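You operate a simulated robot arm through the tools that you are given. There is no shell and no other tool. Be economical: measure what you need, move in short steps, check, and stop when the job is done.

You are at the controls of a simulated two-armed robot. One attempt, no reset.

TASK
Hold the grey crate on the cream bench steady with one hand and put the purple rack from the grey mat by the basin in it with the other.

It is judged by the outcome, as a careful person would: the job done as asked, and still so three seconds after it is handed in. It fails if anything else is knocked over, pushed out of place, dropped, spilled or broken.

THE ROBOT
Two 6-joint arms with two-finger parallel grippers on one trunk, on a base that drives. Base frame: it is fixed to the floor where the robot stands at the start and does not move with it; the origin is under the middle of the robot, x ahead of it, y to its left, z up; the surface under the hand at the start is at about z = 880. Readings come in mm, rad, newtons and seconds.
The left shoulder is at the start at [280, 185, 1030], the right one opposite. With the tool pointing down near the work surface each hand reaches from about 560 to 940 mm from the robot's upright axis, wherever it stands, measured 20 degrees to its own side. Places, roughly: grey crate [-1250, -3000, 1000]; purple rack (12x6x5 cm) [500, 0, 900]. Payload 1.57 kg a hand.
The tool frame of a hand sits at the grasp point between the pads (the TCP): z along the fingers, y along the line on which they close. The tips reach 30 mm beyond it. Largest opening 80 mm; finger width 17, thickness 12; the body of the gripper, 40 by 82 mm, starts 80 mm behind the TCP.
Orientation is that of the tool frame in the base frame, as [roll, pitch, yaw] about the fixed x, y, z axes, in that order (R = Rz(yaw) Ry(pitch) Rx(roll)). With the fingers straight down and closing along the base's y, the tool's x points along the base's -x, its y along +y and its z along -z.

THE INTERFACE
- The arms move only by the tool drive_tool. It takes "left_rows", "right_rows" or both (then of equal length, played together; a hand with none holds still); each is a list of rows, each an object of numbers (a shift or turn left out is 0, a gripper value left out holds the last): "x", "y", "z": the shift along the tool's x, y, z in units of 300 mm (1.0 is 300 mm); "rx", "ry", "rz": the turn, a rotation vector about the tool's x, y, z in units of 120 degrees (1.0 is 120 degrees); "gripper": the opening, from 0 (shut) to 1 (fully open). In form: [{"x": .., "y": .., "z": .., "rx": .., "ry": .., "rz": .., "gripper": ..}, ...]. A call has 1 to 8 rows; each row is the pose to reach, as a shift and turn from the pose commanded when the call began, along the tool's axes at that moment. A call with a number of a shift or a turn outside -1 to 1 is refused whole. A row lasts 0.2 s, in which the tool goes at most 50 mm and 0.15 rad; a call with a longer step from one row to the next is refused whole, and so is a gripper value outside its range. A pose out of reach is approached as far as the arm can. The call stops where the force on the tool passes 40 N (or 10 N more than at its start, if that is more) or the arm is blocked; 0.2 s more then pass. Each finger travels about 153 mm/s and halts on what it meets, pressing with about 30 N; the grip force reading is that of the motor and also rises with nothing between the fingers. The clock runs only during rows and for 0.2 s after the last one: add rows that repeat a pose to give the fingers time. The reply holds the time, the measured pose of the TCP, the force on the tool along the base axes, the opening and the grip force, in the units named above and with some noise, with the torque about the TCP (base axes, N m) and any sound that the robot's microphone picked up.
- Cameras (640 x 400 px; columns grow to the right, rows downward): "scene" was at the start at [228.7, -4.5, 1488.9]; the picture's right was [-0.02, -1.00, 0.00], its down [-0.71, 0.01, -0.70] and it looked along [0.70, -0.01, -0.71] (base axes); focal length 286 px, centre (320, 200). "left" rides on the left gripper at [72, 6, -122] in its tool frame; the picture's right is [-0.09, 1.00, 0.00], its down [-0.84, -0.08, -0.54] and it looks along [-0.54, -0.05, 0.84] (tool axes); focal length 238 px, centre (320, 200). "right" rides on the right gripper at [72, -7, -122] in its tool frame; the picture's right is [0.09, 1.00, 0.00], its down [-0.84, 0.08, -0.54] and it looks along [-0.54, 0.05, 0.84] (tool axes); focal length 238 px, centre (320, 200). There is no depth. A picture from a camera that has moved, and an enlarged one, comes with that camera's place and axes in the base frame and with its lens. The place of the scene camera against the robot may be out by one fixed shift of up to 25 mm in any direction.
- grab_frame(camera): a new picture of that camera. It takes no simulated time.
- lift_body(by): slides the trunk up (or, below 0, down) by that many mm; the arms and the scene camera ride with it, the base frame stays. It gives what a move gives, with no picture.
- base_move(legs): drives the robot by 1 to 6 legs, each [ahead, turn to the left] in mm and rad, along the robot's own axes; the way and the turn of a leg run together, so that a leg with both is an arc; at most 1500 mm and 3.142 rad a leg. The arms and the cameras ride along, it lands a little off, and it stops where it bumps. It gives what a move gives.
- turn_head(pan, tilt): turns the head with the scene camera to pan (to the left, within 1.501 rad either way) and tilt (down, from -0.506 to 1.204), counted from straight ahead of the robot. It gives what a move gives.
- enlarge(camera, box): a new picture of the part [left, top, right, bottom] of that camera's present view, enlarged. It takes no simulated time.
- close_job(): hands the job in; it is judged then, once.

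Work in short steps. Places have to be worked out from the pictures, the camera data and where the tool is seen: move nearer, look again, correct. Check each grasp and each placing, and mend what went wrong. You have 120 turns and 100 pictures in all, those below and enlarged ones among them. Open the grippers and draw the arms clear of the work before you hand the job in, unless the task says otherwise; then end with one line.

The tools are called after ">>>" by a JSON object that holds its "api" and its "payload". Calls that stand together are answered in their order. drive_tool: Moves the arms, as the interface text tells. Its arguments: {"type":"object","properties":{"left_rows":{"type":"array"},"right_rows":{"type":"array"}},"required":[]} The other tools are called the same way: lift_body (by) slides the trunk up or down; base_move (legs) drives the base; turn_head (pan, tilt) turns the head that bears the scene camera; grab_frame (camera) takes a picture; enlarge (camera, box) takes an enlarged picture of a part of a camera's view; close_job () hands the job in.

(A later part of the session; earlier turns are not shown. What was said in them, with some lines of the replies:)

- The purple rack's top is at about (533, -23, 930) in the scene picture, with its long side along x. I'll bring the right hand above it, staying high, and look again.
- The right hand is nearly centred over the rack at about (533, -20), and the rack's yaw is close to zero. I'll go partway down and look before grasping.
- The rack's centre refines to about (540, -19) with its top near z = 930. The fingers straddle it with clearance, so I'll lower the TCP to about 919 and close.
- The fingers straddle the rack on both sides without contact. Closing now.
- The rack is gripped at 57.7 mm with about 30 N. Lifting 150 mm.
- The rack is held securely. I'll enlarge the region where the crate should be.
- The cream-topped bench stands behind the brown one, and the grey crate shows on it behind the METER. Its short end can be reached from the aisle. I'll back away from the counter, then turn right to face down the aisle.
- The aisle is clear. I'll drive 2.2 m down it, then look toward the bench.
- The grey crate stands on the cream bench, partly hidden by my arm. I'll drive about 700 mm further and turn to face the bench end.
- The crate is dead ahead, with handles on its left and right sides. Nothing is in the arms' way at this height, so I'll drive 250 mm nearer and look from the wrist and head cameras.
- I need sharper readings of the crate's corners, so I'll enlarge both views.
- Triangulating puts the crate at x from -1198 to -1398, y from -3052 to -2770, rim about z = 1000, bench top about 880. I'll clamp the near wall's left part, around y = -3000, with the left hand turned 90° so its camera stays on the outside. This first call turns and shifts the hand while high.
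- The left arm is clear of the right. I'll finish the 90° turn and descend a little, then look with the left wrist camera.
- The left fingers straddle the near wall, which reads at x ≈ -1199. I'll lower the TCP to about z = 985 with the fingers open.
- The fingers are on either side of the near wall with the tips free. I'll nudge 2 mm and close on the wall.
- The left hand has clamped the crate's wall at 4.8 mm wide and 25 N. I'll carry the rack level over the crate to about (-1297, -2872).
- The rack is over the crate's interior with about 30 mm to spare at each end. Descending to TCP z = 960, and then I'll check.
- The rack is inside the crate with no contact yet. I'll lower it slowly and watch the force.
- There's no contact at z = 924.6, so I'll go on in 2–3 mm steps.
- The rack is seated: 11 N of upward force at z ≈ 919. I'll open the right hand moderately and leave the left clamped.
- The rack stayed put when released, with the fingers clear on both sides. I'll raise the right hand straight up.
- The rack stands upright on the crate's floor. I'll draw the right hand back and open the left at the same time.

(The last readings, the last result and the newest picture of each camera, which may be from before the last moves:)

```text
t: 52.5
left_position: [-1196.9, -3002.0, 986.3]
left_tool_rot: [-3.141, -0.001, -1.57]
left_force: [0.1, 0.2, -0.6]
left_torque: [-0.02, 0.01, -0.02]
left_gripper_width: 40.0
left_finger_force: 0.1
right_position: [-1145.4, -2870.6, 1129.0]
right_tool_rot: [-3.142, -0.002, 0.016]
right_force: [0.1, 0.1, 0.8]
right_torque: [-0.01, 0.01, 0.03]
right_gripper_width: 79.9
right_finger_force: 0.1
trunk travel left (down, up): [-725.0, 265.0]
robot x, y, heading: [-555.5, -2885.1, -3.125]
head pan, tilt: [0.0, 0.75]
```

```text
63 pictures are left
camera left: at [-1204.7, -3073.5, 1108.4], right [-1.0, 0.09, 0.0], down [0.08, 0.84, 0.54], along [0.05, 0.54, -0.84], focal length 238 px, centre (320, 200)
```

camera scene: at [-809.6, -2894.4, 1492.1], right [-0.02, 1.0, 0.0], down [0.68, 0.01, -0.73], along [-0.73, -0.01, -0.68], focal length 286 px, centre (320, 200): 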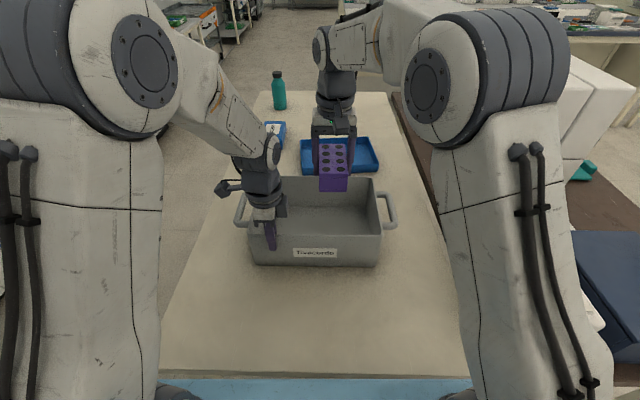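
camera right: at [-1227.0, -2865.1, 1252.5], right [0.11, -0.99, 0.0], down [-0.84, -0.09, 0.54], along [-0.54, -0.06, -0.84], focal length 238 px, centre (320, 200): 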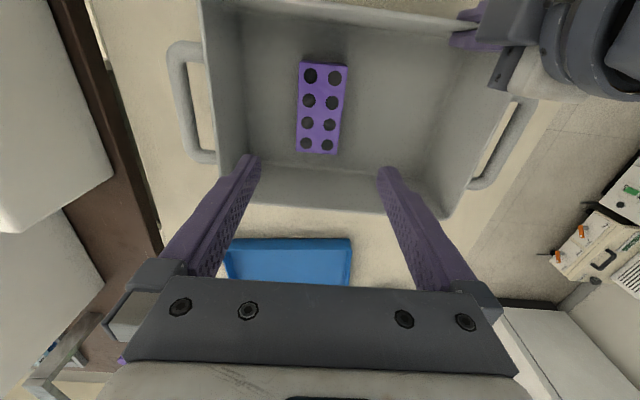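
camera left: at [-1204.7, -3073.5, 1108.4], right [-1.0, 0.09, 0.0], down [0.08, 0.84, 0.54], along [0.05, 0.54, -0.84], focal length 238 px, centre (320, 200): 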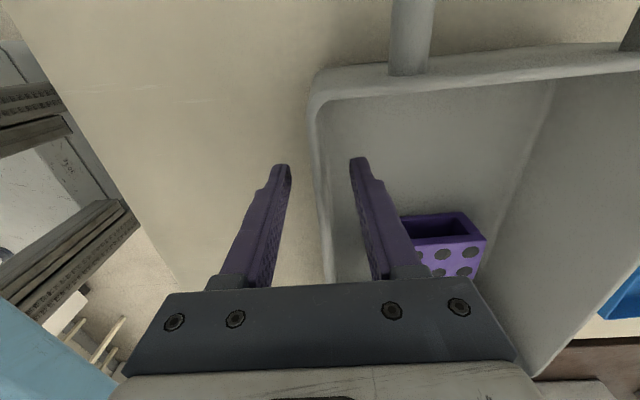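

Both left fingers are free of the wall. I'll raise the left hand straight up and then outward.

>>> {"api": "drive_tool", "payload": {"left_rows": [{"z": -0.12}, {"z": -0.27}, {"z": -0.42}, {"z": -0.55}, {"z": -0.65}, {"z": -0.68, "x": 0.13}, {"z": -0.68, "x": 0.28, "gripper": 1.0}, {"z": -0.68, "x": 0.28, "gripper": 1.0}]}}

>>> {"api": "grab_frame", "payload": {"camera": "scene"}}

```text
t: 54.3
left_position: [-1196.3, -3086.6, 1189.2]
left_tool_rot: [3.142, 0.0, -1.571]
left_force: [-0.1, -0.7, -0.5]
left_torque: [-0.03, 0.03, 0.01]
left_gripper_width: 79.9
left_finger_force: 0.1
right_position: [-1148.3, -2869.9, 1130.7]
right_tool_rot: [-3.141, 0.0, 0.018]
right_force: [-0.1, 0.4, 0.5]
right_torque: [-0.01, 0.02, 0.04]
right_gripper_width: 80.0
right_finger_force: 0.0
trunk travel left (down, up): [-725.0, 265.0]
robot x, y, heading: [-554.2, -2883.8, -3.128]
head pan, tilt: [0.0, 0.75]
```

```text
62 pictures are left
camera scene: at [-809.5, -2894.6, 1492.1], right [-0.02, 1.0, 0.0], down [0.68, 0.01, -0.73], along [-0.73, -0.01, -0.68], focal length 286 px, centre (320, 200)
```

scene: 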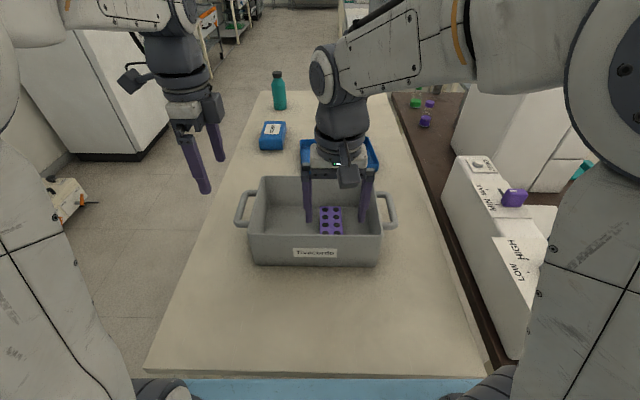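

The rack is in the crate and the crate is in its place. I'll back the robot 200 mm away so both arms are well clear.

>>> {"api": "base_move", "payload": {"legs": [[-200, 0]]}}

>>> {"api": "grab_frame", "payload": {"camera": "scene"}}

```text
t: 55.9
left_position: [-994.5, -3080.9, 1190.4]
left_tool_rot: [3.141, 0.001, -1.572]
left_force: [-0.3, 0.2, -0.5]
left_torque: [0.01, 0.0, 0.03]
left_gripper_width: 79.6
left_finger_force: 0.1
right_position: [-944.7, -2866.4, 1129.3]
right_tool_rot: [-3.14, -0.001, 0.016]
right_force: [-0.1, -0.5, -0.1]
right_torque: [0.01, 0.0, 0.01]
right_gripper_width: 80.0
right_finger_force: 0.1
trunk travel left (down, up): [-725.0, 265.0]
robot x, y, heading: [-349.9, -2883.1, -3.126]
head pan, tilt: [0.0, 0.75]
```

```text
61 pictures are left
camera scene: at [-607.2, -2890.8, 1492.0], right [-0.02, 1.0, 0.0], down [0.68, 0.01, -0.73], along [-0.73, -0.01, -0.68], focal length 286 px, centre (320, 200)
```

scene: 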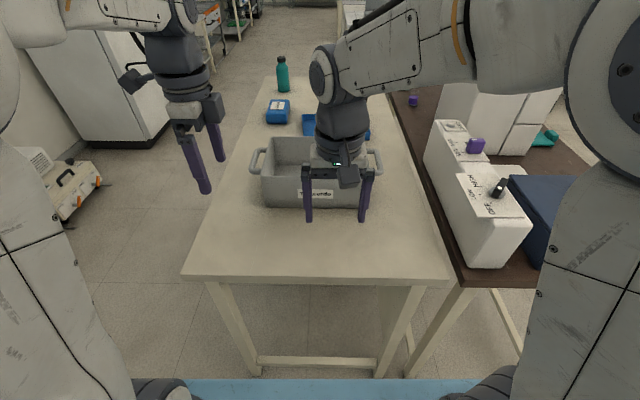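

Both arms are clear, the grippers are open, and nothing else has been disturbed. Handing in.

>>> {"api": "close_job", "payload": {}}

```text
The job is handed in.
```

The purple rack is standing upright in the grey crate on the cream bench: the left hand held the crate's near wall while the right hand set the rack down, though the crate shifted a few millimetres when the left hand clamped it.
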